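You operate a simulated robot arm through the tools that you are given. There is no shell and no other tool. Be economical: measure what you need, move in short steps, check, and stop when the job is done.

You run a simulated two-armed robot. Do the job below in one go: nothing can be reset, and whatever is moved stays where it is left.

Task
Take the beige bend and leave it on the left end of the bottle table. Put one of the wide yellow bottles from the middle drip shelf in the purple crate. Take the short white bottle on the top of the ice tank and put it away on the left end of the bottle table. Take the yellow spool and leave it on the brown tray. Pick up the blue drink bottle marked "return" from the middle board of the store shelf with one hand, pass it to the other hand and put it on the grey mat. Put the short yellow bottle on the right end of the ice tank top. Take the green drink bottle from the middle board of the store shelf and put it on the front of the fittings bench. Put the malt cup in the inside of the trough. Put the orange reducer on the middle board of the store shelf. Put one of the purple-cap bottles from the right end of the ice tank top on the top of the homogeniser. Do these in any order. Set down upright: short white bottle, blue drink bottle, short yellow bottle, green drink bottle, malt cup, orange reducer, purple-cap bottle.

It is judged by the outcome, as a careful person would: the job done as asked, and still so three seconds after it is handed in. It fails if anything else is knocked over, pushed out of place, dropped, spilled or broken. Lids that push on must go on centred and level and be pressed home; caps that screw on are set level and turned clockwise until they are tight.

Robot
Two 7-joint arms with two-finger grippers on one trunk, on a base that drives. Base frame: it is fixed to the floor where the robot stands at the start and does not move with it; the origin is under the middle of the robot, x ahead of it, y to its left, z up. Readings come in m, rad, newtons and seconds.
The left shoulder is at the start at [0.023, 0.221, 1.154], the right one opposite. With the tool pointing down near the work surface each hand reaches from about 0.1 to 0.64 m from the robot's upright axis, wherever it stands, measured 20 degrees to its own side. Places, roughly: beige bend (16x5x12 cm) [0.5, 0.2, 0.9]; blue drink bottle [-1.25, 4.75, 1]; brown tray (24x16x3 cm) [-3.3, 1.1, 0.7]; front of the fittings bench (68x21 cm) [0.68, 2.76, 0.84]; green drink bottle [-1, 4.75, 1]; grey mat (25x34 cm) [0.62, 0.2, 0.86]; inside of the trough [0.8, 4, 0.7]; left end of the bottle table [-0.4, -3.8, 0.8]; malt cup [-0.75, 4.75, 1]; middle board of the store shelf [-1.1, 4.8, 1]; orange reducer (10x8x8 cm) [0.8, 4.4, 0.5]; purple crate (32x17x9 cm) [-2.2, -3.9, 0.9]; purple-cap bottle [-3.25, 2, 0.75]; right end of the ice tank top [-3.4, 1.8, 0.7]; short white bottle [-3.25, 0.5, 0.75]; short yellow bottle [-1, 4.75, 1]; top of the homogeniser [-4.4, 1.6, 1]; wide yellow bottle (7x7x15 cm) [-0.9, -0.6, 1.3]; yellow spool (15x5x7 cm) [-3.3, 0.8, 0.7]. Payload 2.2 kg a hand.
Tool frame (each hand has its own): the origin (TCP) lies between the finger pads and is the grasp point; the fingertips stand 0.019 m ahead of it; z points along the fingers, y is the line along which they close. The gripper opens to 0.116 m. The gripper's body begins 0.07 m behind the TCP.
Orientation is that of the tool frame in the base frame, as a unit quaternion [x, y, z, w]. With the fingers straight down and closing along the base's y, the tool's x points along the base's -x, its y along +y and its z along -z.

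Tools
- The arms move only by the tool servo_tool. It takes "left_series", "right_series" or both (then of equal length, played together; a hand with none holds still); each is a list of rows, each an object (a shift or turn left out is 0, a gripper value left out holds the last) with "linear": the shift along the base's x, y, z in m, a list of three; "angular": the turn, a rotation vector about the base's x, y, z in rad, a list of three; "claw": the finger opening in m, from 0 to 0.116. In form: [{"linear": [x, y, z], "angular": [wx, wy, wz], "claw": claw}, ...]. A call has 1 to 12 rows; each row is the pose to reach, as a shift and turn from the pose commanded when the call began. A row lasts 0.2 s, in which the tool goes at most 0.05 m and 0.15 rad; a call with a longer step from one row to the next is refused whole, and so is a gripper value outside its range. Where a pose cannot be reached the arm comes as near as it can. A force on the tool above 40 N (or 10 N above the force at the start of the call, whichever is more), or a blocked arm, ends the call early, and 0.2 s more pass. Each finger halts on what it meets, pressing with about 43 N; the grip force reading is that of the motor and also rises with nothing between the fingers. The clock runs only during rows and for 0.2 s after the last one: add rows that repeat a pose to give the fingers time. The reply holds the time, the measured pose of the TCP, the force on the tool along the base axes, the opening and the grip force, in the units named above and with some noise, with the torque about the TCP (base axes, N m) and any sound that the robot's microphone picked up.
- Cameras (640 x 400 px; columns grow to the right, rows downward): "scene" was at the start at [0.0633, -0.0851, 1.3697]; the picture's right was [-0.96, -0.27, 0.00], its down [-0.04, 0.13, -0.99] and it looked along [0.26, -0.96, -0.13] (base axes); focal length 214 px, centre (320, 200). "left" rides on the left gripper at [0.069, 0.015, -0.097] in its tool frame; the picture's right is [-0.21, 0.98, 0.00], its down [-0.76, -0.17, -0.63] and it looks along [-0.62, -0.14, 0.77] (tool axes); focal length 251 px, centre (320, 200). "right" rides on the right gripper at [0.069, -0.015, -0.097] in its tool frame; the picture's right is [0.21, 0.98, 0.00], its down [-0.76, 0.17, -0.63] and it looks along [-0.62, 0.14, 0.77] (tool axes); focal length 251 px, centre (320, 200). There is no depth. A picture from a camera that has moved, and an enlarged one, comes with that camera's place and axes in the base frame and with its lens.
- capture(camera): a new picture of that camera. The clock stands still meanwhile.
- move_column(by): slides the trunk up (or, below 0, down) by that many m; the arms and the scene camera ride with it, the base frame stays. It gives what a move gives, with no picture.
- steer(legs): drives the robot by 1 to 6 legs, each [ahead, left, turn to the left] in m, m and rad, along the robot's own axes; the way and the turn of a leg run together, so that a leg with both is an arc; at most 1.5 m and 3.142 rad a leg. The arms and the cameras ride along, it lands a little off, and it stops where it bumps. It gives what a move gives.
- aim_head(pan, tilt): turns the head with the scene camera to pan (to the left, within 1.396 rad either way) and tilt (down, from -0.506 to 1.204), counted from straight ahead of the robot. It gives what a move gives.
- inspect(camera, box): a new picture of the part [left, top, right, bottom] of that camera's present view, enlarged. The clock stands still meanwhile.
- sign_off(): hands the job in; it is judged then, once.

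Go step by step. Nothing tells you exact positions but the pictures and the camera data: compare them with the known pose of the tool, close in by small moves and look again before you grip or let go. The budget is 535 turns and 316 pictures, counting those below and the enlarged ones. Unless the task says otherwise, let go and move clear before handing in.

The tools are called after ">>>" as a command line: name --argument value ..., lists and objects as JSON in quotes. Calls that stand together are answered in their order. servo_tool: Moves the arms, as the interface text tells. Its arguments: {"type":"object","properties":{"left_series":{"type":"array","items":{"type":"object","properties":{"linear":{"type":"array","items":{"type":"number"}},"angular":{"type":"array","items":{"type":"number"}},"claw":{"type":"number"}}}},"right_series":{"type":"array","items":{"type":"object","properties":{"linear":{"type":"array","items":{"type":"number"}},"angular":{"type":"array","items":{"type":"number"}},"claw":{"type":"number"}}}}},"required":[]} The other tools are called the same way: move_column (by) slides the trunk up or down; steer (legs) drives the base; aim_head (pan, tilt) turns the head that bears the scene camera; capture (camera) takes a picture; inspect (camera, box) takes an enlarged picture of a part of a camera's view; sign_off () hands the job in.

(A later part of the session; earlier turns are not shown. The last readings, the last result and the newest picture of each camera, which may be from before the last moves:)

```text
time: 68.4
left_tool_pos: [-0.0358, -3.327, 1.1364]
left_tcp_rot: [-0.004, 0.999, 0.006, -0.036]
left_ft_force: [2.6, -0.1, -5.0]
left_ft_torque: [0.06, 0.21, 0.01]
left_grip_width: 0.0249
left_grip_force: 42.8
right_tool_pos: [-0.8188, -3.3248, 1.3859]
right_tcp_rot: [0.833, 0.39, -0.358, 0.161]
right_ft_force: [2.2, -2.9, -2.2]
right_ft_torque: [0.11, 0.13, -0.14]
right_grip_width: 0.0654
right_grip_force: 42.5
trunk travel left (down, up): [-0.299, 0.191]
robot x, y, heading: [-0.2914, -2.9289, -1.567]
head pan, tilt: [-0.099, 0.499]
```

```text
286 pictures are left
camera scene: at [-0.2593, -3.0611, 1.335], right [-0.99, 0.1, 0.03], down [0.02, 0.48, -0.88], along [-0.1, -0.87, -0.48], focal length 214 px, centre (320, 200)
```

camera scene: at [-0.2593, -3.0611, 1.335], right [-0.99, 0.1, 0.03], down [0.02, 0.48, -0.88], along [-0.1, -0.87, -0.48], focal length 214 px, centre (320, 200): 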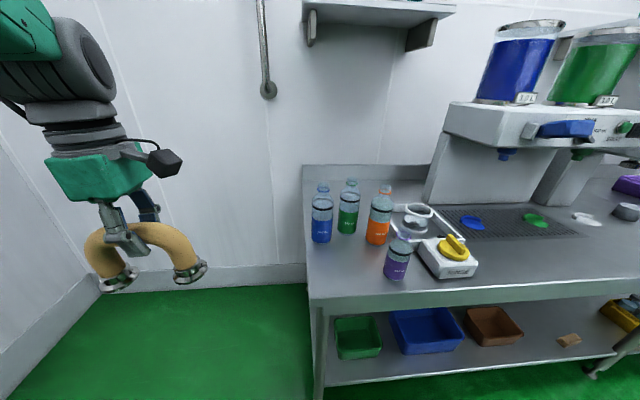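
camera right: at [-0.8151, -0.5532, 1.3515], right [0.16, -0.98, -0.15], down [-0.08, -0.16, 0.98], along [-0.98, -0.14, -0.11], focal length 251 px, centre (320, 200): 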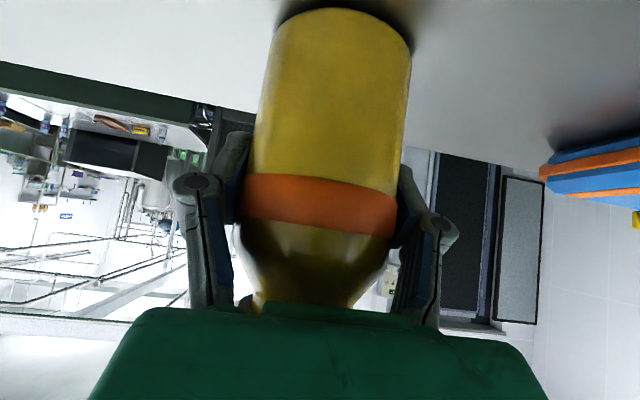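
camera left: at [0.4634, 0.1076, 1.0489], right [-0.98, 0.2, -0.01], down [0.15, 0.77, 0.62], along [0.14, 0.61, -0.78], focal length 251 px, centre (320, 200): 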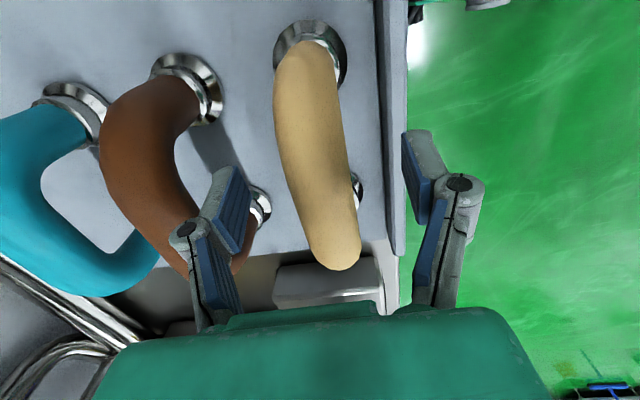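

>>> aim_head --pan 0.0 --tilt 0.6

>>> capture --camera "scene"

```text
time: 69.0
left_tool_pos: [-0.0982, -3.3236, 1.1479]
left_tcp_rot: [-0.003, 1.0, 0.0, -0.011]
left_ft_force: [-0.9, -0.3, -3.3]
left_ft_torque: [0.01, 0.06, -0.05]
left_grip_width: 0.0246
left_grip_force: 42.9
right_tool_pos: [-0.8924, -3.3204, 1.3584]
right_tcp_rot: [0.843, 0.384, -0.337, 0.171]
right_ft_force: [-1.5, 2.1, -2.9]
right_ft_torque: [-0.07, -0.06, 0.08]
right_grip_width: 0.0652
right_grip_force: 43.5
trunk travel left (down, up): [-0.299, 0.191]
robot x, y, heading: [-0.3053, -2.9271, -1.57]
head pan, tilt: [0.0, 0.6]
```

```text
285 pictures are left
camera scene: at [-0.3433, -3.0575, 1.3248], right [-1.0, 0.0, -0.03], down [0.02, 0.57, -0.82], along [0.01, -0.82, -0.57], focal length 214 px, centre (320, 200)
```

scene: 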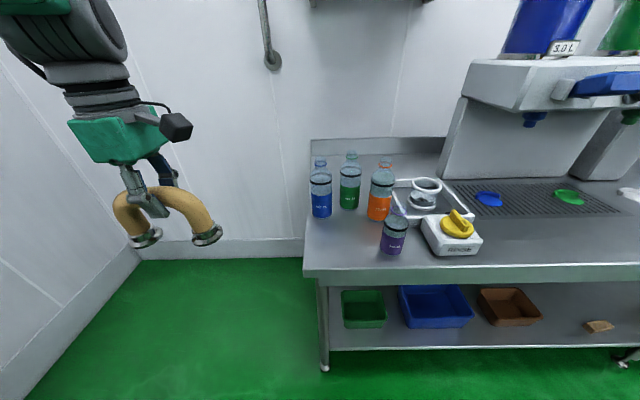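

>>> servo_tool --left_series '[{"linear": [0, 0, 0]}, {"linear": [0, 0, 0]}, {"linear": [0, 0, 0]}, {"linear": [0, 0, 0]}, {"linear": [0, 0, 0]}, {"linear": [0, 0, 0]}]'

>>> servo_tool --left_series '[{"linear": [0, 0, 0]}, {"linear": [0, 0, 0]}]'

>>> inspect --camera "scene" --box '[280, 100, 520, 250]'

```text
time: 70.4
left_tool_pos: [-0.0871, -3.3286, 1.1407]
left_tcp_rot: [-0.01, 0.999, 0.015, -0.037]
left_ft_force: [0.7, -0.3, -4.7]
left_ft_torque: [0.0, 0.12, -0.02]
left_grip_width: 0.0249
left_grip_force: 42.8
right_tool_pos: [-0.8871, -3.322, 1.3636]
right_tcp_rot: [0.842, 0.384, -0.341, 0.167]
right_ft_force: [0.4, 0.6, -4.2]
right_ft_torque: [0.01, 0.02, 0.01]
right_grip_width: 0.0652
right_grip_force: 43.4
trunk travel left (down, up): [-0.299, 0.191]
robot x, y, heading: [-0.2993, -2.9251, -1.579]
head pan, tilt: [0.0, 0.6]
```

```text
time: 71.2
left_tool_pos: [-0.033, -3.3254, 1.1322]
left_tcp_rot: [-0.006, 0.999, 0.012, -0.038]
left_ft_force: [2.1, -0.1, -6.4]
left_ft_torque: [0.0, 0.17, 0.0]
left_grip_width: 0.0247
left_grip_force: 42.9
right_tool_pos: [-0.8161, -3.3231, 1.3865]
right_tcp_rot: [0.833, 0.39, -0.359, 0.16]
right_ft_force: [0.8, -1.4, -3.4]
right_ft_torque: [0.08, 0.05, -0.09]
right_grip_width: 0.0653
right_grip_force: 43.1
trunk travel left (down, up): [-0.299, 0.191]
robot x, y, heading: [-0.2859, -2.9289, -1.567]
head pan, tilt: [0.0, 0.6]
stopped in row 2 (left hand): the arm was blocked; the commanded pose is now the measured one
```

```text
2.67 times, centred on (400, 175) of scene
camera zoom: at [-0.2456, -3.0612, 1.3252], right [-1.0, 0.0, 0.03], down [-0.03, 0.57, -0.82], along [-0.02, -0.82, -0.57], focal length 572 px, centre (107, 267)
```

zoom: 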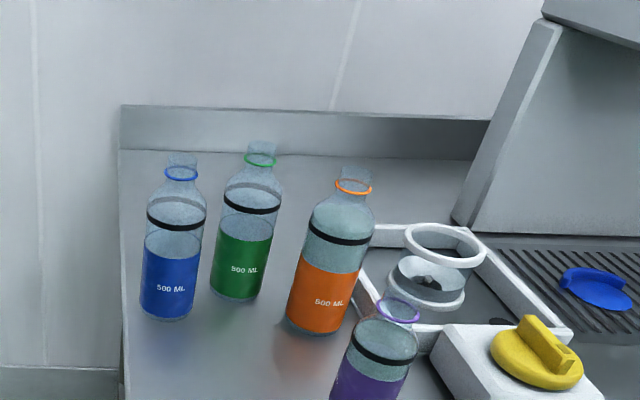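

The robot is rocking sideways after the drive. I wait and sample it.

>>> aim_head --pan 0.0 --tilt 0.62

>>> aim_head --pan 0.0 --tilt 0.6

>>> aim_head --pan 0.0 --tilt 0.62

>>> aim_head --pan 0.0 --tilt 0.6

```text
time: 71.8
left_tool_pos: [-0.0445, -3.3251, 1.143]
left_tcp_rot: [-0.005, 1.0, 0.001, -0.031]
left_ft_force: [0.9, 1.0, -4.7]
left_ft_torque: [-0.01, 0.1, 0.02]
left_grip_width: 0.0245
left_grip_force: 43.3
right_tool_pos: [-0.836, -3.3203, 1.3754]
right_tcp_rot: [0.838, 0.385, -0.349, 0.165]
right_ft_force: [-0.2, 0.4, -4.4]
right_ft_torque: [-0.05, 0.02, 0.03]
right_grip_width: 0.0653
right_grip_force: 42.7
trunk travel left (down, up): [-0.299, 0.191]
robot x, y, heading: [-0.2834, -2.9253, -1.574]
head pan, tilt: [0.0, 0.62]
```

```text
time: 72.5
left_tool_pos: [-0.1146, -3.3258, 1.1487]
left_tcp_rot: [-0.001, 1.0, 0.005, -0.004]
left_ft_force: [-0.9, 0.6, -4.4]
left_ft_torque: [0.02, -0.03, -0.04]
left_grip_width: 0.0247
left_grip_force: 43.1
right_tool_pos: [-0.9109, -3.3216, 1.3509]
right_tcp_rot: [0.845, 0.381, -0.332, 0.172]
right_ft_force: [-3.0, 0.3, -4.6]
right_ft_torque: [-0.08, -0.08, 0.09]
right_grip_width: 0.0652
right_grip_force: 43.0
trunk travel left (down, up): [-0.299, 0.191]
robot x, y, heading: [-0.302, -2.9279, -1.577]
head pan, tilt: [0.0, 0.6]
```

```text
time: 73.1
left_tool_pos: [-0.0387, -3.3256, 1.1324]
left_tcp_rot: [-0.006, 0.999, 0.013, -0.036]
left_ft_force: [0.8, 0.5, -6.0]
left_ft_torque: [0.05, 0.2, 0.01]
left_grip_width: 0.0247
left_grip_force: 42.7
right_tool_pos: [-0.8252, -3.3218, 1.3818]
right_tcp_rot: [0.834, 0.388, -0.357, 0.161]
right_ft_force: [0.2, -1.1, -4.4]
right_ft_torque: [0.09, 0.03, -0.03]
right_grip_width: 0.0654
right_grip_force: 43.2
trunk travel left (down, up): [-0.299, 0.191]
robot x, y, heading: [-0.286, -2.924, -1.578]
head pan, tilt: [0.0, 0.62]
```

```text
time: 73.7
left_tool_pos: [-0.0329, -3.3217, 1.1414]
left_tcp_rot: [-0.005, 0.999, 0.0, -0.035]
left_ft_force: [1.4, 0.1, -4.3]
left_ft_torque: [0.04, 0.1, 0.06]
left_grip_width: 0.0245
left_grip_force: 43.0
right_tool_pos: [-0.8217, -3.3161, 1.381]
right_tcp_rot: [0.837, 0.384, -0.354, 0.164]
right_ft_force: [-0.1, -0.4, -4.5]
right_ft_torque: [0.01, 0.02, -0.01]
right_grip_width: 0.0652
right_grip_force: 42.8
trunk travel left (down, up): [-0.299, 0.191]
robot x, y, heading: [-0.2863, -2.9266, -1.569]
head pan, tilt: [0.0, 0.6]
```

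>>> aim_head --pan 0.9 --tilt 1.0

>>> capture --camera "scene"

>>> aim_head --pan -0.9 --tilt 1.0

>>> capture --camera "scene"

```text
time: 74.9
left_tool_pos: [-0.0286, -3.331, 1.1397]
left_tcp_rot: [-0.017, 0.996, 0.012, -0.086]
left_ft_force: [-0.2, 1.1, -6.7]
left_ft_torque: [0.02, 0.14, 0.02]
left_grip_width: 0.0243
left_grip_force: 43.5
right_tool_pos: [-0.8238, -3.3213, 1.381]
right_tcp_rot: [0.835, 0.388, -0.356, 0.159]
right_ft_force: [-0.4, -0.3, -3.9]
right_ft_torque: [0.0, 0.0, 0.05]
right_grip_width: 0.0652
right_grip_force: 43.0
trunk travel left (down, up): [-0.299, 0.191]
robot x, y, heading: [-0.2855, -2.9257, -1.579]
head pan, tilt: [0.901, 1.0]
```

```text
283 pictures are left
camera scene: at [-0.2023, -3.036, 1.2977], right [-0.82, -0.57, 0.02], down [-0.47, 0.65, -0.6], along [0.32, -0.5, -0.8], focal length 214 px, centre (320, 200)
```

scene: 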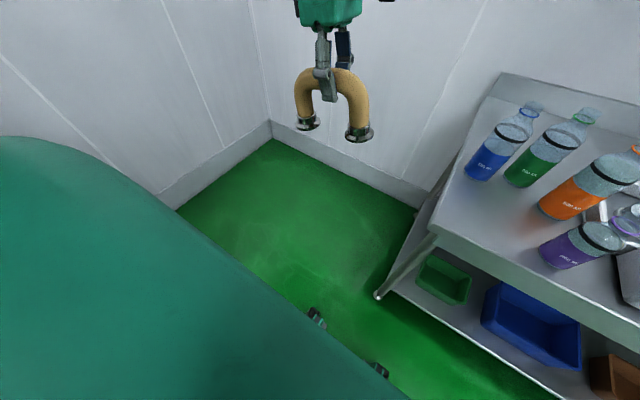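

```text
time: 76.7
left_tool_pos: [-0.0344, -3.3258, 1.1306]
left_tcp_rot: [-0.003, 0.999, 0.015, -0.038]
left_ft_force: [0.3, 0.6, -6.7]
left_ft_torque: [0.04, 0.11, 0.06]
left_grip_width: 0.0242
left_grip_force: 43.0
right_tool_pos: [-0.8185, -3.3201, 1.383]
right_tcp_rot: [0.835, 0.387, -0.358, 0.159]
right_ft_force: [0.1, -0.6, -5.3]
right_ft_torque: [-0.01, 0.04, -0.07]
right_grip_width: 0.0652
right_grip_force: 42.6
trunk travel left (down, up): [-0.299, 0.191]
robot x, y, heading: [-0.2855, -2.9251, -1.576]
head pan, tilt: [-0.901, 1.0]
```

```text
282 pictures are left
camera scene: at [-0.2814, -3.0258, 1.2903], right [-0.8, 0.6, 0.03], down [0.5, 0.7, -0.51], along [-0.33, -0.39, -0.86], focal length 214 px, centre (320, 200)
```

scene: 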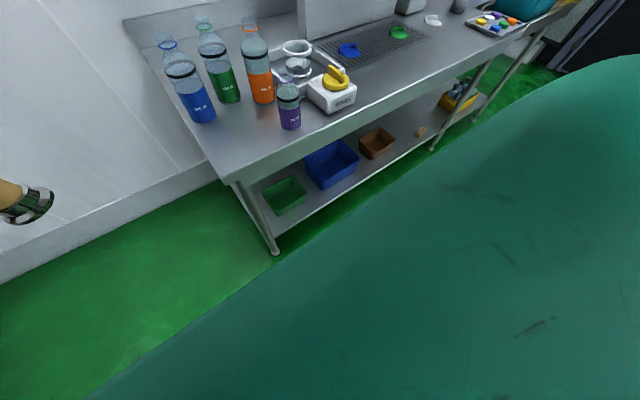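

The left arm seems wedged near its own limits, which may cause the rocking. I turn the left hand back to its natural orientation (bend along the robot's forward axis) and bring it out front.

>>> servo_tool --left_series '[{"linear": [0, -0.01, 0.01], "angular": [0, 0, -0.143]}, {"linear": [0, -0.02, 0.01], "angular": [0, 0, -0.286]}, {"linear": [0, -0.03, 0.01], "angular": [0, 0, -0.428]}, {"linear": [0, -0.04, 0.01], "angular": [0, 0, -0.571]}, {"linear": [-0.01, -0.05, 0.01], "angular": [0, 0, -0.714]}, {"linear": [-0.02, -0.06, 0.01], "angular": [0, 0, -0.857]}, {"linear": [-0.03, -0.06, 0.01], "angular": [0, 0, -1.0]}, {"linear": [-0.03, -0.06, 0.01], "angular": [0, 0, -1.142]}, {"linear": [-0.03, -0.06, 0.01], "angular": [0, 0, -1.285]}, {"linear": [-0.03, -0.06, 0.01], "angular": [0, 0, -1.428]}, {"linear": [-0.03, -0.06, 0.01], "angular": [0, 0, -1.57]}, {"linear": [-0.03, -0.06, 0.01], "angular": [0, 0, -1.57]}]'

>>> aim_head --pan 0.0 --tilt 0.5

>>> capture --camera "scene"

```text
time: 79.5
left_tool_pos: [-0.0854, -3.3806, 1.1557]
left_tcp_rot: [0.704, 0.71, 0.018, -0.016]
left_ft_force: [-0.4, 0.0, -4.8]
left_ft_torque: [0.07, -0.05, 0.02]
left_grip_width: 0.024
left_grip_force: 42.8
left hand out of reach, approached as far as the arm can: row 1
right_tool_pos: [-0.8624, -3.3143, 1.3562]
right_tcp_rot: [0.85, 0.377, -0.323, 0.177]
right_ft_force: [0.1, -0.5, -4.3]
right_ft_torque: [0.0, -0.05, 0.05]
right_grip_width: 0.0652
right_grip_force: 42.5
trunk travel left (down, up): [-0.299, 0.191]
robot x, y, heading: [-0.284, -2.9225, -1.569]
head pan, tilt: [-0.901, 1.0]
stopped in row 12 (left hand): the arm was blocked; the commanded pose is now the measured one
```

```text
time: 80.7
left_tool_pos: [-0.1085, -3.3839, 1.1588]
left_tcp_rot: [0.705, 0.709, 0.024, -0.01]
left_ft_force: [-2.6, 0.1, -5.1]
left_ft_torque: [0.05, -0.08, -0.04]
left_grip_width: 0.0238
left_grip_force: 42.5
right_tool_pos: [-0.888, -3.3148, 1.3466]
right_tcp_rot: [0.853, 0.375, -0.317, 0.179]
right_ft_force: [-1.6, 1.2, -5.1]
right_ft_torque: [-0.05, -0.05, 0.07]
right_grip_width: 0.0656
right_grip_force: 42.3
trunk travel left (down, up): [-0.299, 0.191]
robot x, y, heading: [-0.2879, -2.9234, -1.57]
head pan, tilt: [0.0, 0.499]
```

```text
281 pictures are left
camera scene: at [-0.3231, -3.0625, 1.3345], right [-1.0, 0.01, -0.02], down [0.03, 0.48, -0.87], along [0.0, -0.87, -0.48], focal length 214 px, centre (320, 200)
```

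scene: 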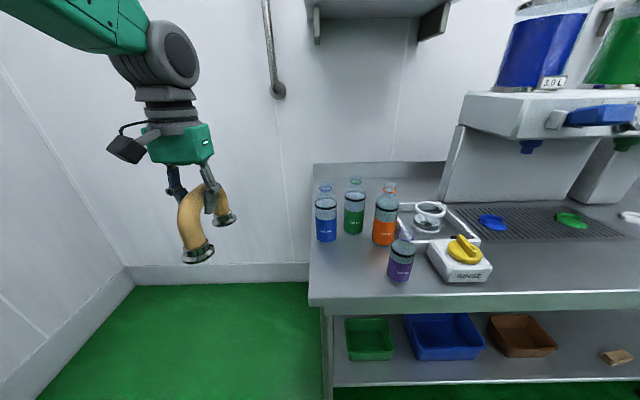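

>>> move_column --by -0.1

>>> aim_head --pan 0.0 --tilt 0.5

>>> aim_head --pan 0.0 --tilt 0.52

>>> aim_head --pan 0.0 --tilt 0.5

```text
time: 82.0
left_tool_pos: [-0.0615, -3.3815, 1.0532]
left_tcp_rot: [0.703, 0.711, 0.012, -0.023]
left_ft_force: [1.2, 0.4, -4.1]
left_ft_torque: [0.06, 0.05, -0.01]
left_grip_width: 0.0238
left_grip_force: 43.0
right_tool_pos: [-0.8359, -3.3168, 1.2683]
right_tcp_rot: [0.845, 0.379, -0.333, 0.174]
right_ft_force: [0.8, -0.5, -2.8]
right_ft_torque: [0.08, 0.06, -0.07]
right_grip_width: 0.0651
right_grip_force: 43.4
trunk travel left (down, up): [-0.199, 0.291]
robot x, y, heading: [-0.2808, -2.9222, -1.566]
head pan, tilt: [0.0, 0.499]
```

```text
time: 82.6
left_tool_pos: [-0.0629, -3.3825, 1.053]
left_tcp_rot: [0.702, 0.711, 0.014, -0.023]
left_ft_force: [1.5, 0.8, -5.0]
left_ft_torque: [0.07, 0.08, 0.02]
left_grip_width: 0.0236
left_grip_force: 42.5
right_tool_pos: [-0.8366, -3.3163, 1.2671]
right_tcp_rot: [0.846, 0.38, -0.331, 0.174]
right_ft_force: [1.0, -0.5, -3.4]
right_ft_torque: [0.02, 0.06, -0.03]
right_grip_width: 0.0655
right_grip_force: 43.2
trunk travel left (down, up): [-0.199, 0.291]
robot x, y, heading: [-0.2764, -2.9207, -1.573]
head pan, tilt: [0.0, 0.499]
```

```text
time: 83.2
left_tool_pos: [-0.1198, -3.3817, 1.0613]
left_tcp_rot: [0.705, 0.708, 0.028, -0.007]
left_ft_force: [-2.5, 0.0, -4.8]
left_ft_torque: [0.09, -0.16, -0.04]
left_grip_width: 0.0236
left_grip_force: 42.7
right_tool_pos: [-0.9001, -3.3145, 1.2408]
right_tcp_rot: [0.855, 0.373, -0.312, 0.181]
right_ft_force: [-2.7, 1.4, -5.7]
right_ft_torque: [-0.12, -0.04, 0.11]
right_grip_width: 0.0656
right_grip_force: 42.3
trunk travel left (down, up): [-0.199, 0.291]
robot x, y, heading: [-0.2882, -2.9242, -1.571]
head pan, tilt: [0.0, 0.52]
```

```text
time: 83.8
left_tool_pos: [-0.0929, -3.384, 1.0565]
left_tcp_rot: [0.704, 0.71, 0.02, -0.014]
left_ft_force: [0.8, 0.3, -4.6]
left_ft_torque: [0.09, -0.04, 0.0]
left_grip_width: 0.0234
left_grip_force: 43.4
right_tool_pos: [-0.8695, -3.3152, 1.2529]
right_tcp_rot: [0.851, 0.376, -0.322, 0.177]
right_ft_force: [-0.7, -0.6, -4.4]
right_ft_torque: [-0.01, -0.04, 0.02]
right_grip_width: 0.0653
right_grip_force: 43.0
trunk travel left (down, up): [-0.199, 0.291]
robot x, y, heading: [-0.2827, -2.9275, -1.569]
head pan, tilt: [0.0, 0.499]
```

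>>> steer --legs '[[-0.2, -0.2, 0]]'

>>> aim_head --pan 0.0 --tilt 0.52

>>> aim_head --pan 0.0 --tilt 0.5

>>> aim_head --pan 0.0 --tilt 0.52

>>> aim_head --pan 0.0 --tilt 0.5

```text
time: 85.8
left_tool_pos: [-0.31, -3.1829, 1.0595]
left_tcp_rot: [0.704, 0.709, 0.024, -0.01]
left_ft_force: [-1.8, -0.4, -4.2]
left_ft_torque: [0.03, -0.1, 0.0]
left_grip_width: 0.0231
left_grip_force: 43.5
right_tool_pos: [-1.089, -3.1154, 1.2463]
right_tcp_rot: [0.853, 0.374, -0.316, 0.179]
right_ft_force: [-0.3, 0.7, -5.1]
right_ft_torque: [-0.08, -0.04, 0.07]
right_grip_width: 0.0653
right_grip_force: 42.8
trunk travel left (down, up): [-0.199, 0.291]
robot x, y, heading: [-0.4904, -2.7279, -1.574]
head pan, tilt: [0.0, 0.499]
```

```text
time: 86.4
left_tool_pos: [-0.3114, -3.1803, 1.0573]
left_tcp_rot: [0.706, 0.708, 0.02, -0.011]
left_ft_force: [-1.6, -0.2, -4.9]
left_ft_torque: [0.07, -0.09, -0.01]
left_grip_width: 0.0233
left_grip_force: 42.9
right_tool_pos: [-1.09, -3.1095, 1.2517]
right_tcp_rot: [0.852, 0.373, -0.319, 0.18]
right_ft_force: [-2.6, 1.6, -4.4]
right_ft_torque: [-0.07, -0.08, 0.11]
right_grip_width: 0.0654
right_grip_force: 43.1
trunk travel left (down, up): [-0.199, 0.291]
robot x, y, heading: [-0.4966, -2.7281, -1.573]
head pan, tilt: [0.0, 0.52]
```

```text
time: 87.0
left_tool_pos: [-0.2473, -3.1802, 1.0494]
left_tcp_rot: [0.704, 0.71, 0.003, -0.029]
left_ft_force: [3.2, -0.1, -5.1]
left_ft_torque: [0.07, 0.15, 0.04]
left_grip_width: 0.0232
left_grip_force: 43.4
right_tool_pos: [-1.0137, -3.1118, 1.2801]
right_tcp_rot: [0.843, 0.38, -0.341, 0.171]
right_ft_force: [1.5, -0.4, -1.7]
right_ft_torque: [0.12, 0.05, -0.07]
right_grip_width: 0.0654
right_grip_force: 43.5
trunk travel left (down, up): [-0.199, 0.291]
robot x, y, heading: [-0.4801, -2.726, -1.568]
head pan, tilt: [0.0, 0.499]
```

```text
time: 87.6
left_tool_pos: [-0.2594, -3.1797, 1.0508]
left_tcp_rot: [0.704, 0.71, 0.008, -0.026]
left_ft_force: [1.2, 0.0, -4.6]
left_ft_torque: [0.02, 0.05, 0.03]
left_grip_width: 0.0232
left_grip_force: 43.1
right_tool_pos: [-1.0301, -3.1139, 1.269]
right_tcp_rot: [0.846, 0.38, -0.334, 0.17]
right_ft_force: [0.5, -0.4, -3.1]
right_ft_torque: [0.05, 0.05, -0.06]
right_grip_width: 0.0653
right_grip_force: 43.0
trunk travel left (down, up): [-0.199, 0.291]
robot x, y, heading: [-0.4856, -2.7287, -1.573]
head pan, tilt: [0.0, 0.52]
```

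```text
time: 88.2
left_tool_pos: [-0.3253, -3.1812, 1.0609]
left_tcp_rot: [0.706, 0.708, 0.024, -0.007]
left_ft_force: [-4.5, -1.1, -4.5]
left_ft_torque: [0.04, -0.25, -0.01]
left_grip_width: 0.0232
left_grip_force: 42.5
right_tool_pos: [-1.1055, -3.1106, 1.2434]
right_tcp_rot: [0.855, 0.372, -0.313, 0.182]
right_ft_force: [-3.1, 3.1, -6.0]
right_ft_torque: [-0.16, -0.18, 0.17]
right_grip_width: 0.065
right_grip_force: 43.5
trunk travel left (down, up): [-0.199, 0.291]
robot x, y, heading: [-0.4991, -2.7296, -1.571]
head pan, tilt: [0.0, 0.499]
```

>>> servo_tool --right_series '[{"linear": [0.04, -0.015, 0], "angular": [0, 0, 0.09]}, {"linear": [0.08, -0.03, 0], "angular": [0, 0, 0.18]}, {"linear": [0.12, -0.045, 0], "angular": [0, 0, 0.27]}, {"linear": [0.16, -0.06, 0], "angular": [0, 0, 0.36]}, {"linear": [0.2, -0.075, 0], "angular": [0, 0, 0.45]}, {"linear": [0.24, -0.09, 0], "angular": [0, 0, 0.54]}, {"linear": [0.28, -0.105, 0], "angular": [0, 0, 0.63]}, {"linear": [0.32, -0.12, 0], "angular": [0, 0, 0.72]}, {"linear": [0.36, -0.12, 0], "angular": [0, 0, 0.81]}]'

>>> aim_head --pan 0.0 --tilt 0.52

>>> aim_head --pan 0.0 --tilt 0.5

>>> aim_head --pan 0.0 --tilt 0.52

>>> capture --camera "scene"

```text
time: 90.2
left_tool_pos: [-0.2489, -3.1801, 1.0488]
left_tcp_rot: [0.704, 0.71, 0.006, -0.03]
left_ft_force: [1.9, 0.3, -4.2]
left_ft_torque: [0.07, 0.08, -0.01]
left_grip_width: 0.023
left_grip_force: 42.6
right_tool_pos: [-0.6927, -3.3047, 1.2777]
right_tcp_rot: [0.636, 0.677, -0.229, 0.291]
right_ft_force: [2.4, -0.6, -2.8]
right_ft_torque: [0.04, 0.11, -0.06]
right_grip_width: 0.0653
right_grip_force: 42.6
right hand out of reach, approached as far as the arm can: row 1, 2, 3, 4, 5, 6, 7, 8, 9
trunk travel left (down, up): [-0.199, 0.291]
robot x, y, heading: [-0.4832, -2.7269, -1.571]
head pan, tilt: [0.0, 0.499]
```

```text
time: 90.8
left_tool_pos: [-0.3166, -3.1795, 1.0594]
left_tcp_rot: [0.706, 0.708, 0.022, -0.01]
left_ft_force: [-2.8, 0.1, -5.5]
left_ft_torque: [0.03, -0.18, -0.04]
left_grip_width: 0.0227
left_grip_force: 43.0
right_tool_pos: [-0.763, -3.3012, 1.2674]
right_tcp_rot: [0.639, 0.672, -0.218, 0.306]
right_ft_force: [-2.9, -0.5, -3.7]
right_ft_torque: [-0.02, -0.2, 0.2]
right_grip_width: 0.0653
right_grip_force: 43.1
trunk travel left (down, up): [-0.199, 0.291]
robot x, y, heading: [-0.5011, -2.73, -1.574]
head pan, tilt: [0.0, 0.52]
```

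```text
time: 91.5
left_tool_pos: [-0.2913, -3.1804, 1.0557]
left_tcp_rot: [0.705, 0.709, 0.017, -0.018]
left_ft_force: [-0.8, -0.4, -5.2]
left_ft_torque: [0.07, -0.01, -0.01]
left_grip_width: 0.023
left_grip_force: 42.9
right_tool_pos: [-0.7257, -3.3009, 1.2728]
right_tcp_rot: [0.633, 0.679, -0.231, 0.293]
right_ft_force: [-1.3, -0.3, -4.1]
right_ft_torque: [0.02, -0.04, 0.04]
right_grip_width: 0.0653
right_grip_force: 43.0
trunk travel left (down, up): [-0.199, 0.291]
robot x, y, heading: [-0.4954, -2.7268, -1.578]
head pan, tilt: [0.0, 0.499]
```

```text
time: 92.1
left_tool_pos: [-0.2414, -3.1807, 1.0474]
left_tcp_rot: [0.703, 0.71, 0.002, -0.03]
left_ft_force: [0.8, -0.4, -4.4]
left_ft_torque: [0.06, 0.07, -0.03]
left_grip_width: 0.0227
left_grip_force: 43.6
right_tool_pos: [-0.6703, -3.302, 1.2813]
right_tcp_rot: [0.627, 0.685, -0.239, 0.283]
right_ft_force: [2.6, 0.1, -3.7]
right_ft_torque: [0.02, 0.16, -0.2]
right_grip_width: 0.0651
right_grip_force: 42.6
trunk travel left (down, up): [-0.199, 0.291]
robot x, y, heading: [-0.482, -2.7273, -1.573]
head pan, tilt: [0.0, 0.52]
```

```text
280 pictures are left
camera scene: at [-0.4503, -2.8629, 1.2328], right [-1.0, 0.0, 0.03], down [-0.02, 0.5, -0.87], along [-0.01, -0.87, -0.5], focal length 214 px, centre (320, 200)
```

scene: 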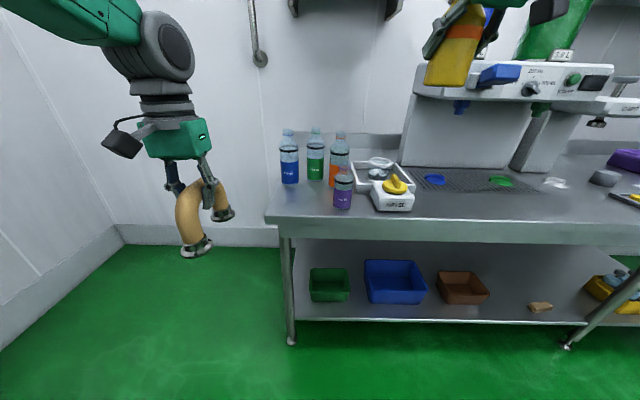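

>>> capture --camera "left"

>>> capture --camera "right"

```text
279 pictures are left
camera left: at [-0.2227, -3.1149, 1.1463], right [0.98, -0.2, -0.05], down [-0.13, -0.79, 0.6], along [-0.16, -0.58, -0.8], focal length 251 px, centre (320, 200)
```

left: 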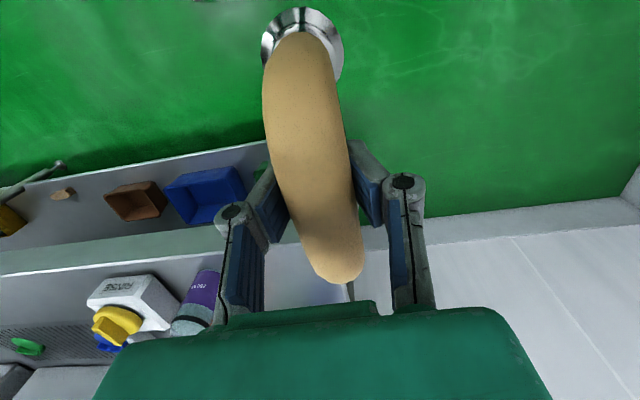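

```text
278 pictures are left
camera right: at [-0.6993, -3.1869, 1.3025], right [0.96, 0.25, -0.12], down [0.15, -0.1, 0.98], along [0.24, -0.96, -0.13], focal length 251 px, centre (320, 200)
```

right: 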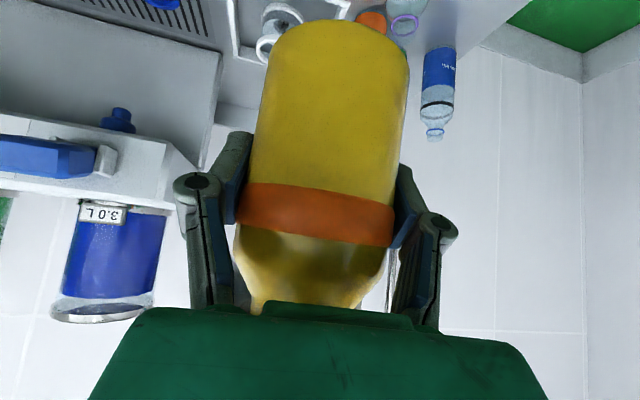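

>>> servo_tool --left_series '[{"linear": [0, 0, 0]}, {"linear": [0, 0, 0]}, {"linear": [0, 0, 0]}, {"linear": [0, 0, 0]}, {"linear": [0, 0, 0]}, {"linear": [0, 0, 0]}, {"linear": [0, 0, 0]}, {"linear": [0, 0, 0]}, {"linear": [0, 0, 0]}, {"linear": [0, 0, 0]}, {"linear": [0, 0, 0]}, {"linear": [0, 0, 0]}]'

>>> servo_tool --left_series '[{"linear": [0, 0, 0]}]'

>>> servo_tool --left_series '[{"linear": [0, 0, 0]}]'

>>> servo_tool --left_series '[{"linear": [0, 0, 0]}]'

>>> servo_tool --left_series '[{"linear": [0, 0, 0]}]'

```text
time: 94.9
left_tool_pos: [-0.2833, -3.1758, 1.0585]
left_tcp_rot: [0.704, 0.71, 0.015, -0.016]
left_ft_force: [-1.4, -1.4, -4.5]
left_ft_torque: [0.04, -0.03, 0.01]
left_grip_width: 0.0223
left_grip_force: 43.2
right_tool_pos: [-0.7192, -3.2968, 1.2739]
right_tcp_rot: [0.631, 0.68, -0.229, 0.295]
right_ft_force: [-1.0, 0.0, -5.0]
right_ft_torque: [-0.05, -0.07, 0.05]
right_grip_width: 0.0654
right_grip_force: 43.0
trunk travel left (down, up): [-0.199, 0.291]
robot x, y, heading: [-0.4862, -2.7275, -1.569]
head pan, tilt: [0.0, 0.52]
stopped in row 12 (left hand): the arm was blocked; the commanded pose is now the measured one
```

```text
time: 95.3
left_tool_pos: [-0.267, -3.1782, 1.0553]
left_tcp_rot: [0.703, 0.711, 0.011, -0.022]
left_ft_force: [0.9, -0.1, -4.8]
left_ft_torque: [0.08, 0.01, 0.02]
left_grip_width: 0.0225
left_grip_force: 42.9
right_tool_pos: [-0.7098, -3.3001, 1.277]
right_tcp_rot: [0.634, 0.677, -0.227, 0.298]
right_ft_force: [-1.1, 0.6, -3.6]
right_ft_torque: [0.01, -0.02, 0.0]
right_grip_width: 0.0654
right_grip_force: 43.2
trunk travel left (down, up): [-0.199, 0.291]
robot x, y, heading: [-0.4821, -2.7237, -1.576]
head pan, tilt: [0.0, 0.52]
```

```text
time: 95.7
left_tool_pos: [-0.2725, -3.1767, 1.0556]
left_tcp_rot: [0.703, 0.711, 0.013, -0.02]
left_ft_force: [0.1, 0.1, -5.1]
left_ft_torque: [0.05, 0.04, 0.0]
left_grip_width: 0.0225
left_grip_force: 43.2
right_tool_pos: [-0.7051, -3.2976, 1.2765]
right_tcp_rot: [0.627, 0.683, -0.234, 0.292]
right_ft_force: [-0.5, 0.6, -3.2]
right_ft_torque: [-0.03, 0.0, 0.0]
right_grip_width: 0.0655
right_grip_force: 42.6
trunk travel left (down, up): [-0.199, 0.291]
robot x, y, heading: [-0.4838, -2.7274, -1.574]
head pan, tilt: [0.0, 0.52]
```

```text
time: 96.1
left_tool_pos: [-0.2794, -3.1768, 1.0561]
left_tcp_rot: [0.703, 0.711, 0.014, -0.017]
left_ft_force: [-0.1, 0.7, -5.1]
left_ft_torque: [0.07, -0.01, 0.01]
left_grip_width: 0.0225
left_grip_force: 42.7
right_tool_pos: [-0.7217, -3.2993, 1.276]
right_tcp_rot: [0.634, 0.676, -0.225, 0.3]
right_ft_force: [-1.0, 0.3, -4.3]
right_ft_torque: [0.03, -0.06, 0.06]
right_grip_width: 0.0652
right_grip_force: 42.9
trunk travel left (down, up): [-0.199, 0.291]
robot x, y, heading: [-0.4821, -2.7227, -1.575]
head pan, tilt: [0.0, 0.52]
```

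```text
time: 96.5
left_tool_pos: [-0.2644, -3.1773, 1.0542]
left_tcp_rot: [0.703, 0.711, 0.01, -0.022]
left_ft_force: [-0.1, -0.1, -4.7]
left_ft_torque: [0.07, 0.0, 0.02]
left_grip_width: 0.0222
left_grip_force: 42.9
right_tool_pos: [-0.692, -3.2977, 1.2771]
right_tcp_rot: [0.626, 0.685, -0.236, 0.288]
right_ft_force: [2.2, -0.9, -4.5]
right_ft_torque: [-0.03, 0.06, -0.04]
right_grip_width: 0.0654
right_grip_force: 42.5
trunk travel left (down, up): [-0.199, 0.291]
robot x, y, heading: [-0.4804, -2.7266, -1.571]
head pan, tilt: [0.0, 0.52]
```

>>> servo_tool --left_series '[{"linear": [0, 0, 0]}, {"linear": [0, 0, 0]}, {"linear": [0, 0, 0]}, {"linear": [0, 0, 0]}, {"linear": [0, 0, 0]}, {"linear": [0, 0, 0]}]' --right_series '[{"linear": [0, 0, 0]}, {"linear": [0, 0, 0]}, {"linear": [0, 0, 0]}, {"linear": [0, 0, 0]}, {"linear": [0, 0, 0]}, {"linear": [0, 0, 0]}]'

>>> servo_tool --left_series '[{"linear": [0, 0, 0]}]' --right_series '[{"linear": [0, 0, 0]}]'

>>> servo_tool --left_series '[{"linear": [0, 0, 0]}]' --right_series '[{"linear": [0, 0, 0]}]'

```text
time: 97.9
left_tool_pos: [-0.267, -3.1772, 1.0547]
left_tcp_rot: [0.703, 0.711, 0.01, -0.022]
left_ft_force: [0.2, -1.4, -4.8]
left_ft_torque: [0.05, 0.05, 0.02]
left_grip_width: 0.022
left_grip_force: 42.9
right_tool_pos: [-0.7047, -3.2992, 1.2783]
right_tcp_rot: [0.631, 0.68, -0.228, 0.296]
right_ft_force: [0.8, 0.5, -2.4]
right_ft_torque: [-0.01, 0.03, 0.01]
right_grip_width: 0.0649
right_grip_force: 42.9
trunk travel left (down, up): [-0.199, 0.291]
robot x, y, heading: [-0.4805, -2.7241, -1.57]
head pan, tilt: [0.0, 0.52]
```

```text
time: 98.3
left_tool_pos: [-0.2771, -3.1768, 1.0564]
left_tcp_rot: [0.704, 0.71, 0.013, -0.018]
left_ft_force: [-0.1, -0.3, -5.5]
left_ft_torque: [0.07, 0.01, 0.01]
left_grip_width: 0.0224
left_grip_force: 42.9
right_tool_pos: [-0.7089, -3.2981, 1.2765]
right_tcp_rot: [0.628, 0.682, -0.233, 0.293]
right_ft_force: [-0.9, 0.0, -3.7]
right_ft_torque: [0.0, -0.05, 0.06]
right_grip_width: 0.0651
right_grip_force: 42.7
trunk travel left (down, up): [-0.199, 0.291]
robot x, y, heading: [-0.4807, -2.7295, -1.57]
head pan, tilt: [0.0, 0.52]
```

```text
time: 98.7
left_tool_pos: [-0.2757, -3.178, 1.056]
left_tcp_rot: [0.703, 0.711, 0.013, -0.02]
left_ft_force: [-0.2, 0.3, -4.2]
left_ft_torque: [0.07, 0.0, 0.01]
left_grip_width: 0.0222
left_grip_force: 43.2
right_tool_pos: [-0.7156, -3.2987, 1.2761]
right_tcp_rot: [0.632, 0.679, -0.227, 0.298]
right_ft_force: [0.2, 0.0, -3.8]
right_ft_torque: [-0.03, -0.04, 0.04]
right_grip_width: 0.0653
right_grip_force: 43.4
trunk travel left (down, up): [-0.199, 0.291]
robot x, y, heading: [-0.4812, -2.7258, -1.568]
head pan, tilt: [0.0, 0.52]
```

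Holding both arms actively damps the rocking. Now I look again and place the bend.

>>> capture --camera "scene"

```text
277 pictures are left
camera scene: at [-0.4941, -2.8628, 1.2333], right [-1.0, 0.0, -0.01], down [0.01, 0.5, -0.87], along [0.0, -0.87, -0.5], focal length 214 px, centre (320, 200)
```

scene: 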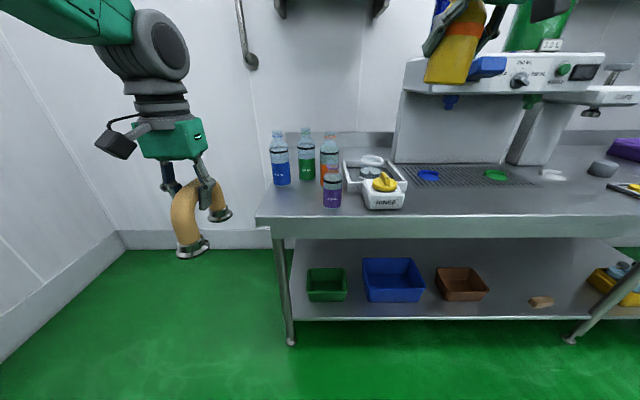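

>>> steer --legs '[[0.17, 0, 0]]'

>>> servo_tool --left_series '[{"linear": [0, 0, 0.02]}, {"linear": [-0.01, 0, 0.03]}, {"linear": [-0.02, 0, 0.03]}, {"linear": [-0.03, 0, 0.03]}, {"linear": [-0.03, 0, 0.03]}, {"linear": [-0.03, 0, 0.03]}, {"linear": [-0.03, 0, 0.03]}, {"linear": [-0.03, 0, 0.03]}]' --right_series '[{"linear": [0, 0, 0]}, {"linear": [0, 0, 0]}, {"linear": [0, 0, 0]}, {"linear": [0, 0, 0]}, {"linear": [0, 0, 0]}, {"linear": [0, 0, 0]}, {"linear": [0, 0, 0]}, {"linear": [0, 0, 0]}]'

>>> capture --camera "scene"

```text
time: 100.1
left_tool_pos: [-0.2871, -3.3474, 1.058]
left_tcp_rot: [0.704, 0.71, 0.015, -0.015]
left_ft_force: [-2.1, 0.4, -5.3]
left_ft_torque: [0.06, -0.06, -0.02]
left_grip_width: 0.022
left_grip_force: 43.1
right_tool_pos: [-0.7224, -3.4671, 1.2746]
right_tcp_rot: [0.63, 0.68, -0.229, 0.297]
right_ft_force: [-0.4, 0.0, -4.4]
right_ft_torque: [-0.01, 0.02, 0.03]
right_grip_width: 0.0651
right_grip_force: 42.4
trunk travel left (down, up): [-0.199, 0.291]
robot x, y, heading: [-0.4864, -2.8942, -1.575]
head pan, tilt: [0.0, 0.52]
```

```text
time: 101.9
left_tool_pos: [-0.3171, -3.3447, 1.0868]
left_tcp_rot: [0.705, 0.709, 0.014, -0.015]
left_ft_force: [0.1, 0.1, -5.8]
left_ft_torque: [0.03, -0.03, 0.02]
left_grip_width: 0.0222
left_grip_force: 43.2
right_tool_pos: [-0.7227, -3.4658, 1.276]
right_tcp_rot: [0.63, 0.679, -0.23, 0.297]
right_ft_force: [-0.9, 0.2, -4.5]
right_ft_torque: [-0.01, -0.02, 0.01]
right_grip_width: 0.0651
right_grip_force: 43.0
trunk travel left (down, up): [-0.199, 0.291]
robot x, y, heading: [-0.488, -2.8955, -1.573]
head pan, tilt: [0.0, 0.52]
```

```text
276 pictures are left
camera scene: at [-0.4964, -3.0323, 1.2333], right [-1.0, 0.0, 0.0], down [0.01, 0.5, -0.87], along [0.0, -0.87, -0.5], focal length 214 px, centre (320, 200)
```

scene: 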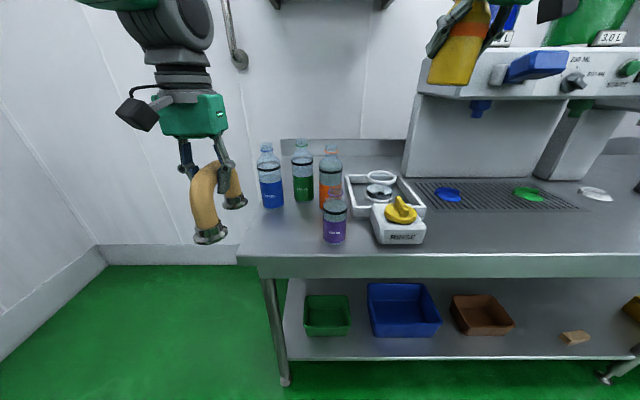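

>>> servo_tool --left_series '[{"linear": [-0.01, -0.04, 0]}, {"linear": [-0.02, -0.08, 0]}, {"linear": [-0.028, -0.12, 0]}, {"linear": [-0.028, -0.17, 0]}, {"linear": [-0.028, -0.17, -0.03]}, {"linear": [-0.028, -0.17, -0.06]}, {"linear": [-0.028, -0.17, -0.06]}]' --right_series '[{"linear": [0, 0, 0]}, {"linear": [0, 0, 0]}, {"linear": [0, 0, 0]}, {"linear": [0, 0, 0]}, {"linear": [0, 0, 0]}, {"linear": [0, 0, 0]}, {"linear": [0, 0, 0]}]'

>>> capture --camera "scene"

>>> capture --camera "left"

```text
time: 103.5
left_tool_pos: [-0.3402, -3.5162, 1.0272]
left_tcp_rot: [0.705, 0.709, 0.013, -0.017]
left_ft_force: [-0.1, 0.6, -4.4]
left_ft_torque: [0.04, -0.04, -0.01]
left_grip_width: 0.0221
left_grip_force: 42.9
right_tool_pos: [-0.7156, -3.4661, 1.278]
right_tcp_rot: [0.628, 0.681, -0.232, 0.296]
right_ft_force: [0.8, 0.2, -5.0]
right_ft_torque: [0.0, -0.02, -0.01]
right_grip_width: 0.0656
right_grip_force: 43.3
trunk travel left (down, up): [-0.199, 0.291]
robot x, y, heading: [-0.4843, -2.896, -1.57]
head pan, tilt: [0.0, 0.52]
```

```text
275 pictures are left
camera scene: at [-0.4899, -3.034, 1.2331], right [-1.0, 0.0, 0.0], down [0.0, 0.5, -0.86], along [0.0, -0.86, -0.5], focal length 214 px, centre (320, 200)
```

scene: 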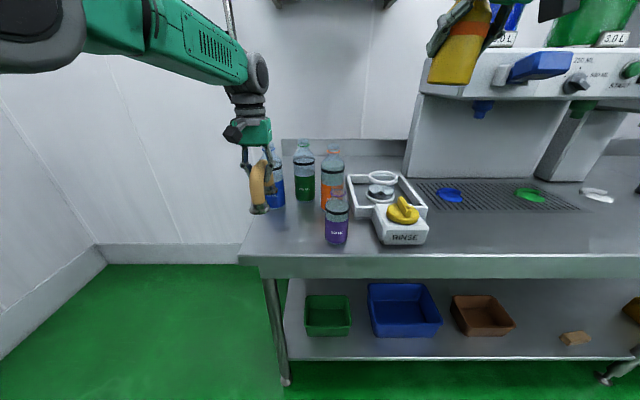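

```text
274 pictures are left
camera left: at [-0.3252, -3.4502, 1.1254], right [0.98, -0.21, -0.01], down [-0.16, -0.78, 0.6], along [-0.14, -0.59, -0.8], focal length 251 px, centre (320, 200)
```

left: 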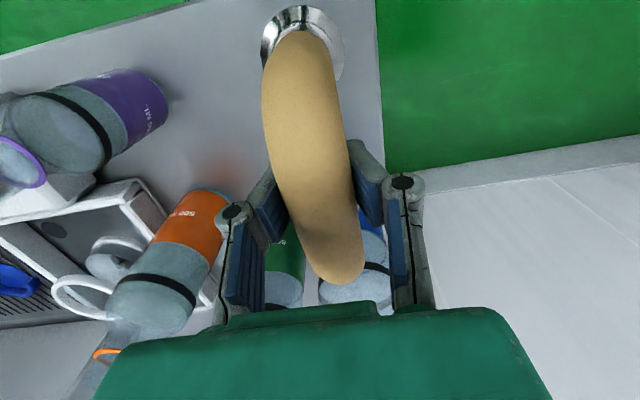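

>>> servo_tool --left_series '[{"linear": [-0.012, 0.008, -0.015]}, {"linear": [-0.012, 0.008, -0.03]}, {"linear": [-0.012, 0.008, -0.04]}, {"linear": [-0.012, 0.008, -0.05]}, {"linear": [-0.012, 0.008, -0.055]}, {"linear": [-0.012, 0.008, -0.06]}]' --right_series '[{"linear": [0, 0, 0]}, {"linear": [0, 0, 0]}, {"linear": [0, 0, 0]}, {"linear": [0, 0, 0]}, {"linear": [0, 0, 0]}, {"linear": [0, 0, 0]}]'

>>> inspect --camera "scene" --box '[200, 100, 360, 260]'

```text
time: 104.9
left_tool_pos: [-0.3503, -3.507, 0.9658]
left_tcp_rot: [0.705, 0.709, 0.013, -0.017]
left_ft_force: [-0.2, 0.3, -4.0]
left_ft_torque: [0.07, -0.04, 0.02]
left_grip_width: 0.0217
left_grip_force: 43.1
right_tool_pos: [-0.7142, -3.4648, 1.2769]
right_tcp_rot: [0.629, 0.681, -0.231, 0.294]
right_ft_force: [0.2, 0.6, -3.3]
right_ft_torque: [0.01, -0.01, 0.04]
right_grip_width: 0.0654
right_grip_force: 43.5
trunk travel left (down, up): [-0.199, 0.291]
robot x, y, heading: [-0.4858, -2.8965, -1.572]
head pan, tilt: [0.0, 0.52]
```

```text
2.50 times, centred on (280, 180) of scene
camera zoom: at [-0.4891, -3.0337, 1.2332], right [-1.0, 0.0, 0.0], down [0.0, 0.5, -0.87], along [0.0, -0.87, -0.5], focal length 536 px, centre (420, 250)
```

zoom: 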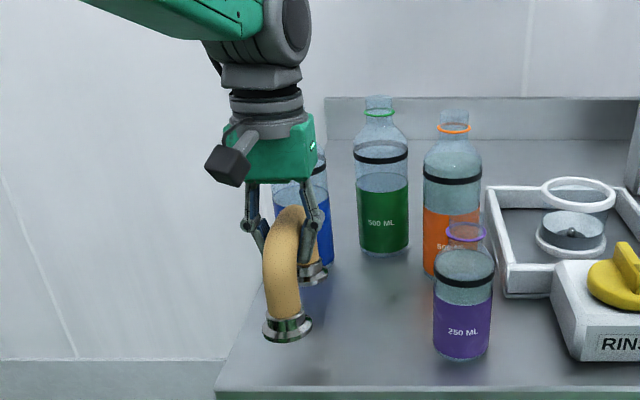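

>>> servo_tool --left_series '[{"linear": [0, 0, -0.01]}, {"linear": [0, 0, -0.018]}, {"linear": [0, 0, -0.025]}, {"linear": [0, 0, -0.029]}, {"linear": [0, 0, -0.033]}, {"linear": [0, 0, -0.036]}, {"linear": [0, 0, -0.039]}, {"linear": [0, 0, -0.042]}]' --right_series '[{"linear": [0, 0, 0]}, {"linear": [0, 0, 0]}, {"linear": [0, 0, 0]}, {"linear": [0, 0, 0]}, {"linear": [0, 0, 0]}, {"linear": [0, 0, 0]}, {"linear": [0, 0, 0]}, {"linear": [0, 0, 0]}]'

>>> inspect --camera "scene" --box '[200, 100, 360, 260]'

```text
time: 106.7
left_tool_pos: [-0.3519, -3.506, 0.9273]
left_tcp_rot: [0.704, 0.71, 0.011, -0.016]
left_ft_force: [-1.3, 5.5, 13.3]
left_ft_torque: [0.28, 0.04, -0.08]
left_grip_width: 0.0188
left_grip_force: 42.9
right_tool_pos: [-0.7164, -3.4625, 1.2778]
right_tcp_rot: [0.63, 0.68, -0.232, 0.295]
right_ft_force: [-0.8, -0.3, -4.3]
right_ft_torque: [0.0, 0.03, 0.01]
right_grip_width: 0.0651
right_grip_force: 43.3
trunk travel left (down, up): [-0.199, 0.291]
robot x, y, heading: [-0.4827, -2.8949, -1.571]
head pan, tilt: [0.0, 0.52]
```

```text
2.50 times, centred on (280, 180) of scene
camera zoom: at [-0.4906, -3.0303, 1.2337], right [-1.0, 0.0, 0.0], down [0.0, 0.5, -0.87], along [0.0, -0.87, -0.5], focal length 536 px, centre (420, 250)
```

zoom: 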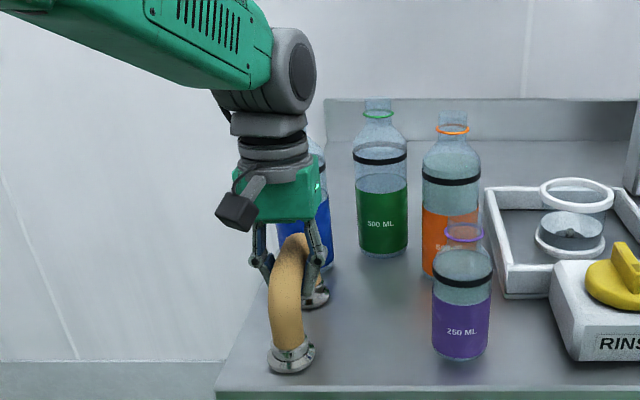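

>>> servo_tool --left_series '[{"linear": [0, 0, 0.003], "claw": 0.03}, {"linear": [0, 0, 0.003], "claw": 0.06}, {"linear": [0, 0, 0.003], "claw": 0.07}, {"linear": [0, 0, 0.04], "claw": 0.07}, {"linear": [0, 0, 0.08], "claw": 0.07}, {"linear": [0, 0, 0.12], "claw": 0.07}, {"linear": [0, 0.04, 0.16]}, {"linear": [0, 0.08, 0.2]}]' --right_series '[{"linear": [0, 0, 0]}, {"linear": [0, 0, 0]}, {"linear": [0, 0, 0]}, {"linear": [0, 0, 0]}, {"linear": [0, 0, 0]}, {"linear": [0, 0, 0]}, {"linear": [0, 0, 0]}, {"linear": [0, 0, 0]}]'

>>> inspect --camera "scene" --box '[200, 100, 360, 260]'

```text
refused: row 7 steps farther than a row can; nothing moved
```

```text
2.50 times, centred on (280, 180) of scene
camera zoom: at [-0.4906, -3.0303, 1.2337], right [-1.0, 0.0, 0.0], down [0.0, 0.5, -0.87], along [0.0, -0.87, -0.5], focal length 536 px, centre (420, 250)
```

zoom: 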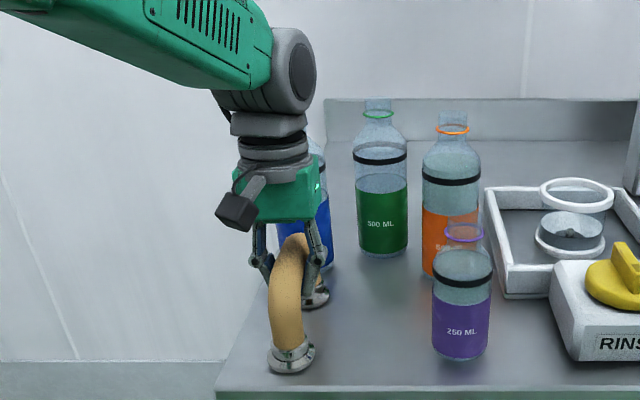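

>>> servo_tool --left_series '[{"linear": [0, 0, 0.003], "claw": 0.03}, {"linear": [0, 0, 0.003], "claw": 0.06}, {"linear": [0, 0, 0.003], "claw": 0.07}, {"linear": [0, 0, 0.04], "claw": 0.07}, {"linear": [0, 0, 0.08], "claw": 0.07}, {"linear": [0, 0, 0.12], "claw": 0.07}, {"linear": [0, 0.03, 0.15]}, {"linear": [0, 0.06, 0.18]}]' --right_series '[{"linear": [0, 0, 0]}, {"linear": [0, 0, 0]}, {"linear": [0, 0, 0]}, {"linear": [0, 0, 0]}, {"linear": [0, 0, 0]}, {"linear": [0, 0, 0]}, {"linear": [0, 0, 0]}, {"linear": [0, 0, 0]}]'

>>> inspect --camera "scene" --box '[200, 100, 360, 260]'

```text
time: 108.5
left_tool_pos: [-0.3517, -3.4439, 1.1072]
left_tcp_rot: [0.704, 0.71, 0.013, -0.016]
left_ft_force: [0.0, 1.0, -0.7]
left_ft_torque: [-0.01, 0.0, 0.02]
left_grip_width: 0.0698
left_grip_force: 0.0
right_tool_pos: [-0.7142, -3.4636, 1.2774]
right_tcp_rot: [0.629, 0.681, -0.232, 0.296]
right_ft_force: [-0.2, 0.7, -3.8]
right_ft_torque: [-0.04, 0.0, -0.03]
right_grip_width: 0.0651
right_grip_force: 42.8
trunk travel left (down, up): [-0.199, 0.291]
robot x, y, heading: [-0.4849, -2.9009, -1.57]
head pan, tilt: [0.0, 0.52]
```

```text
2.50 times, centred on (280, 180) of scene
camera zoom: at [-0.4896, -3.0303, 1.2336], right [-1.0, 0.0, 0.0], down [0.0, 0.5, -0.87], along [0.0, -0.87, -0.5], focal length 536 px, centre (420, 250)
```

zoom: 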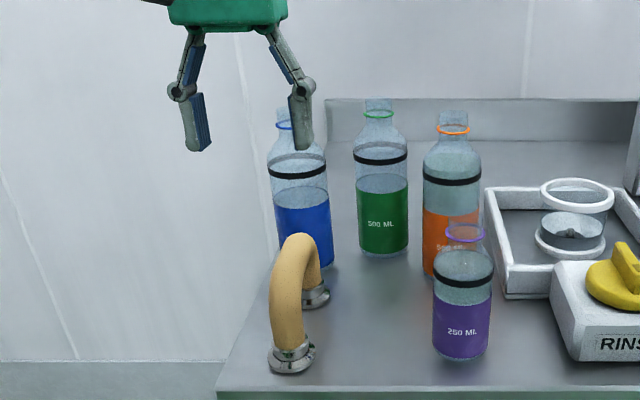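

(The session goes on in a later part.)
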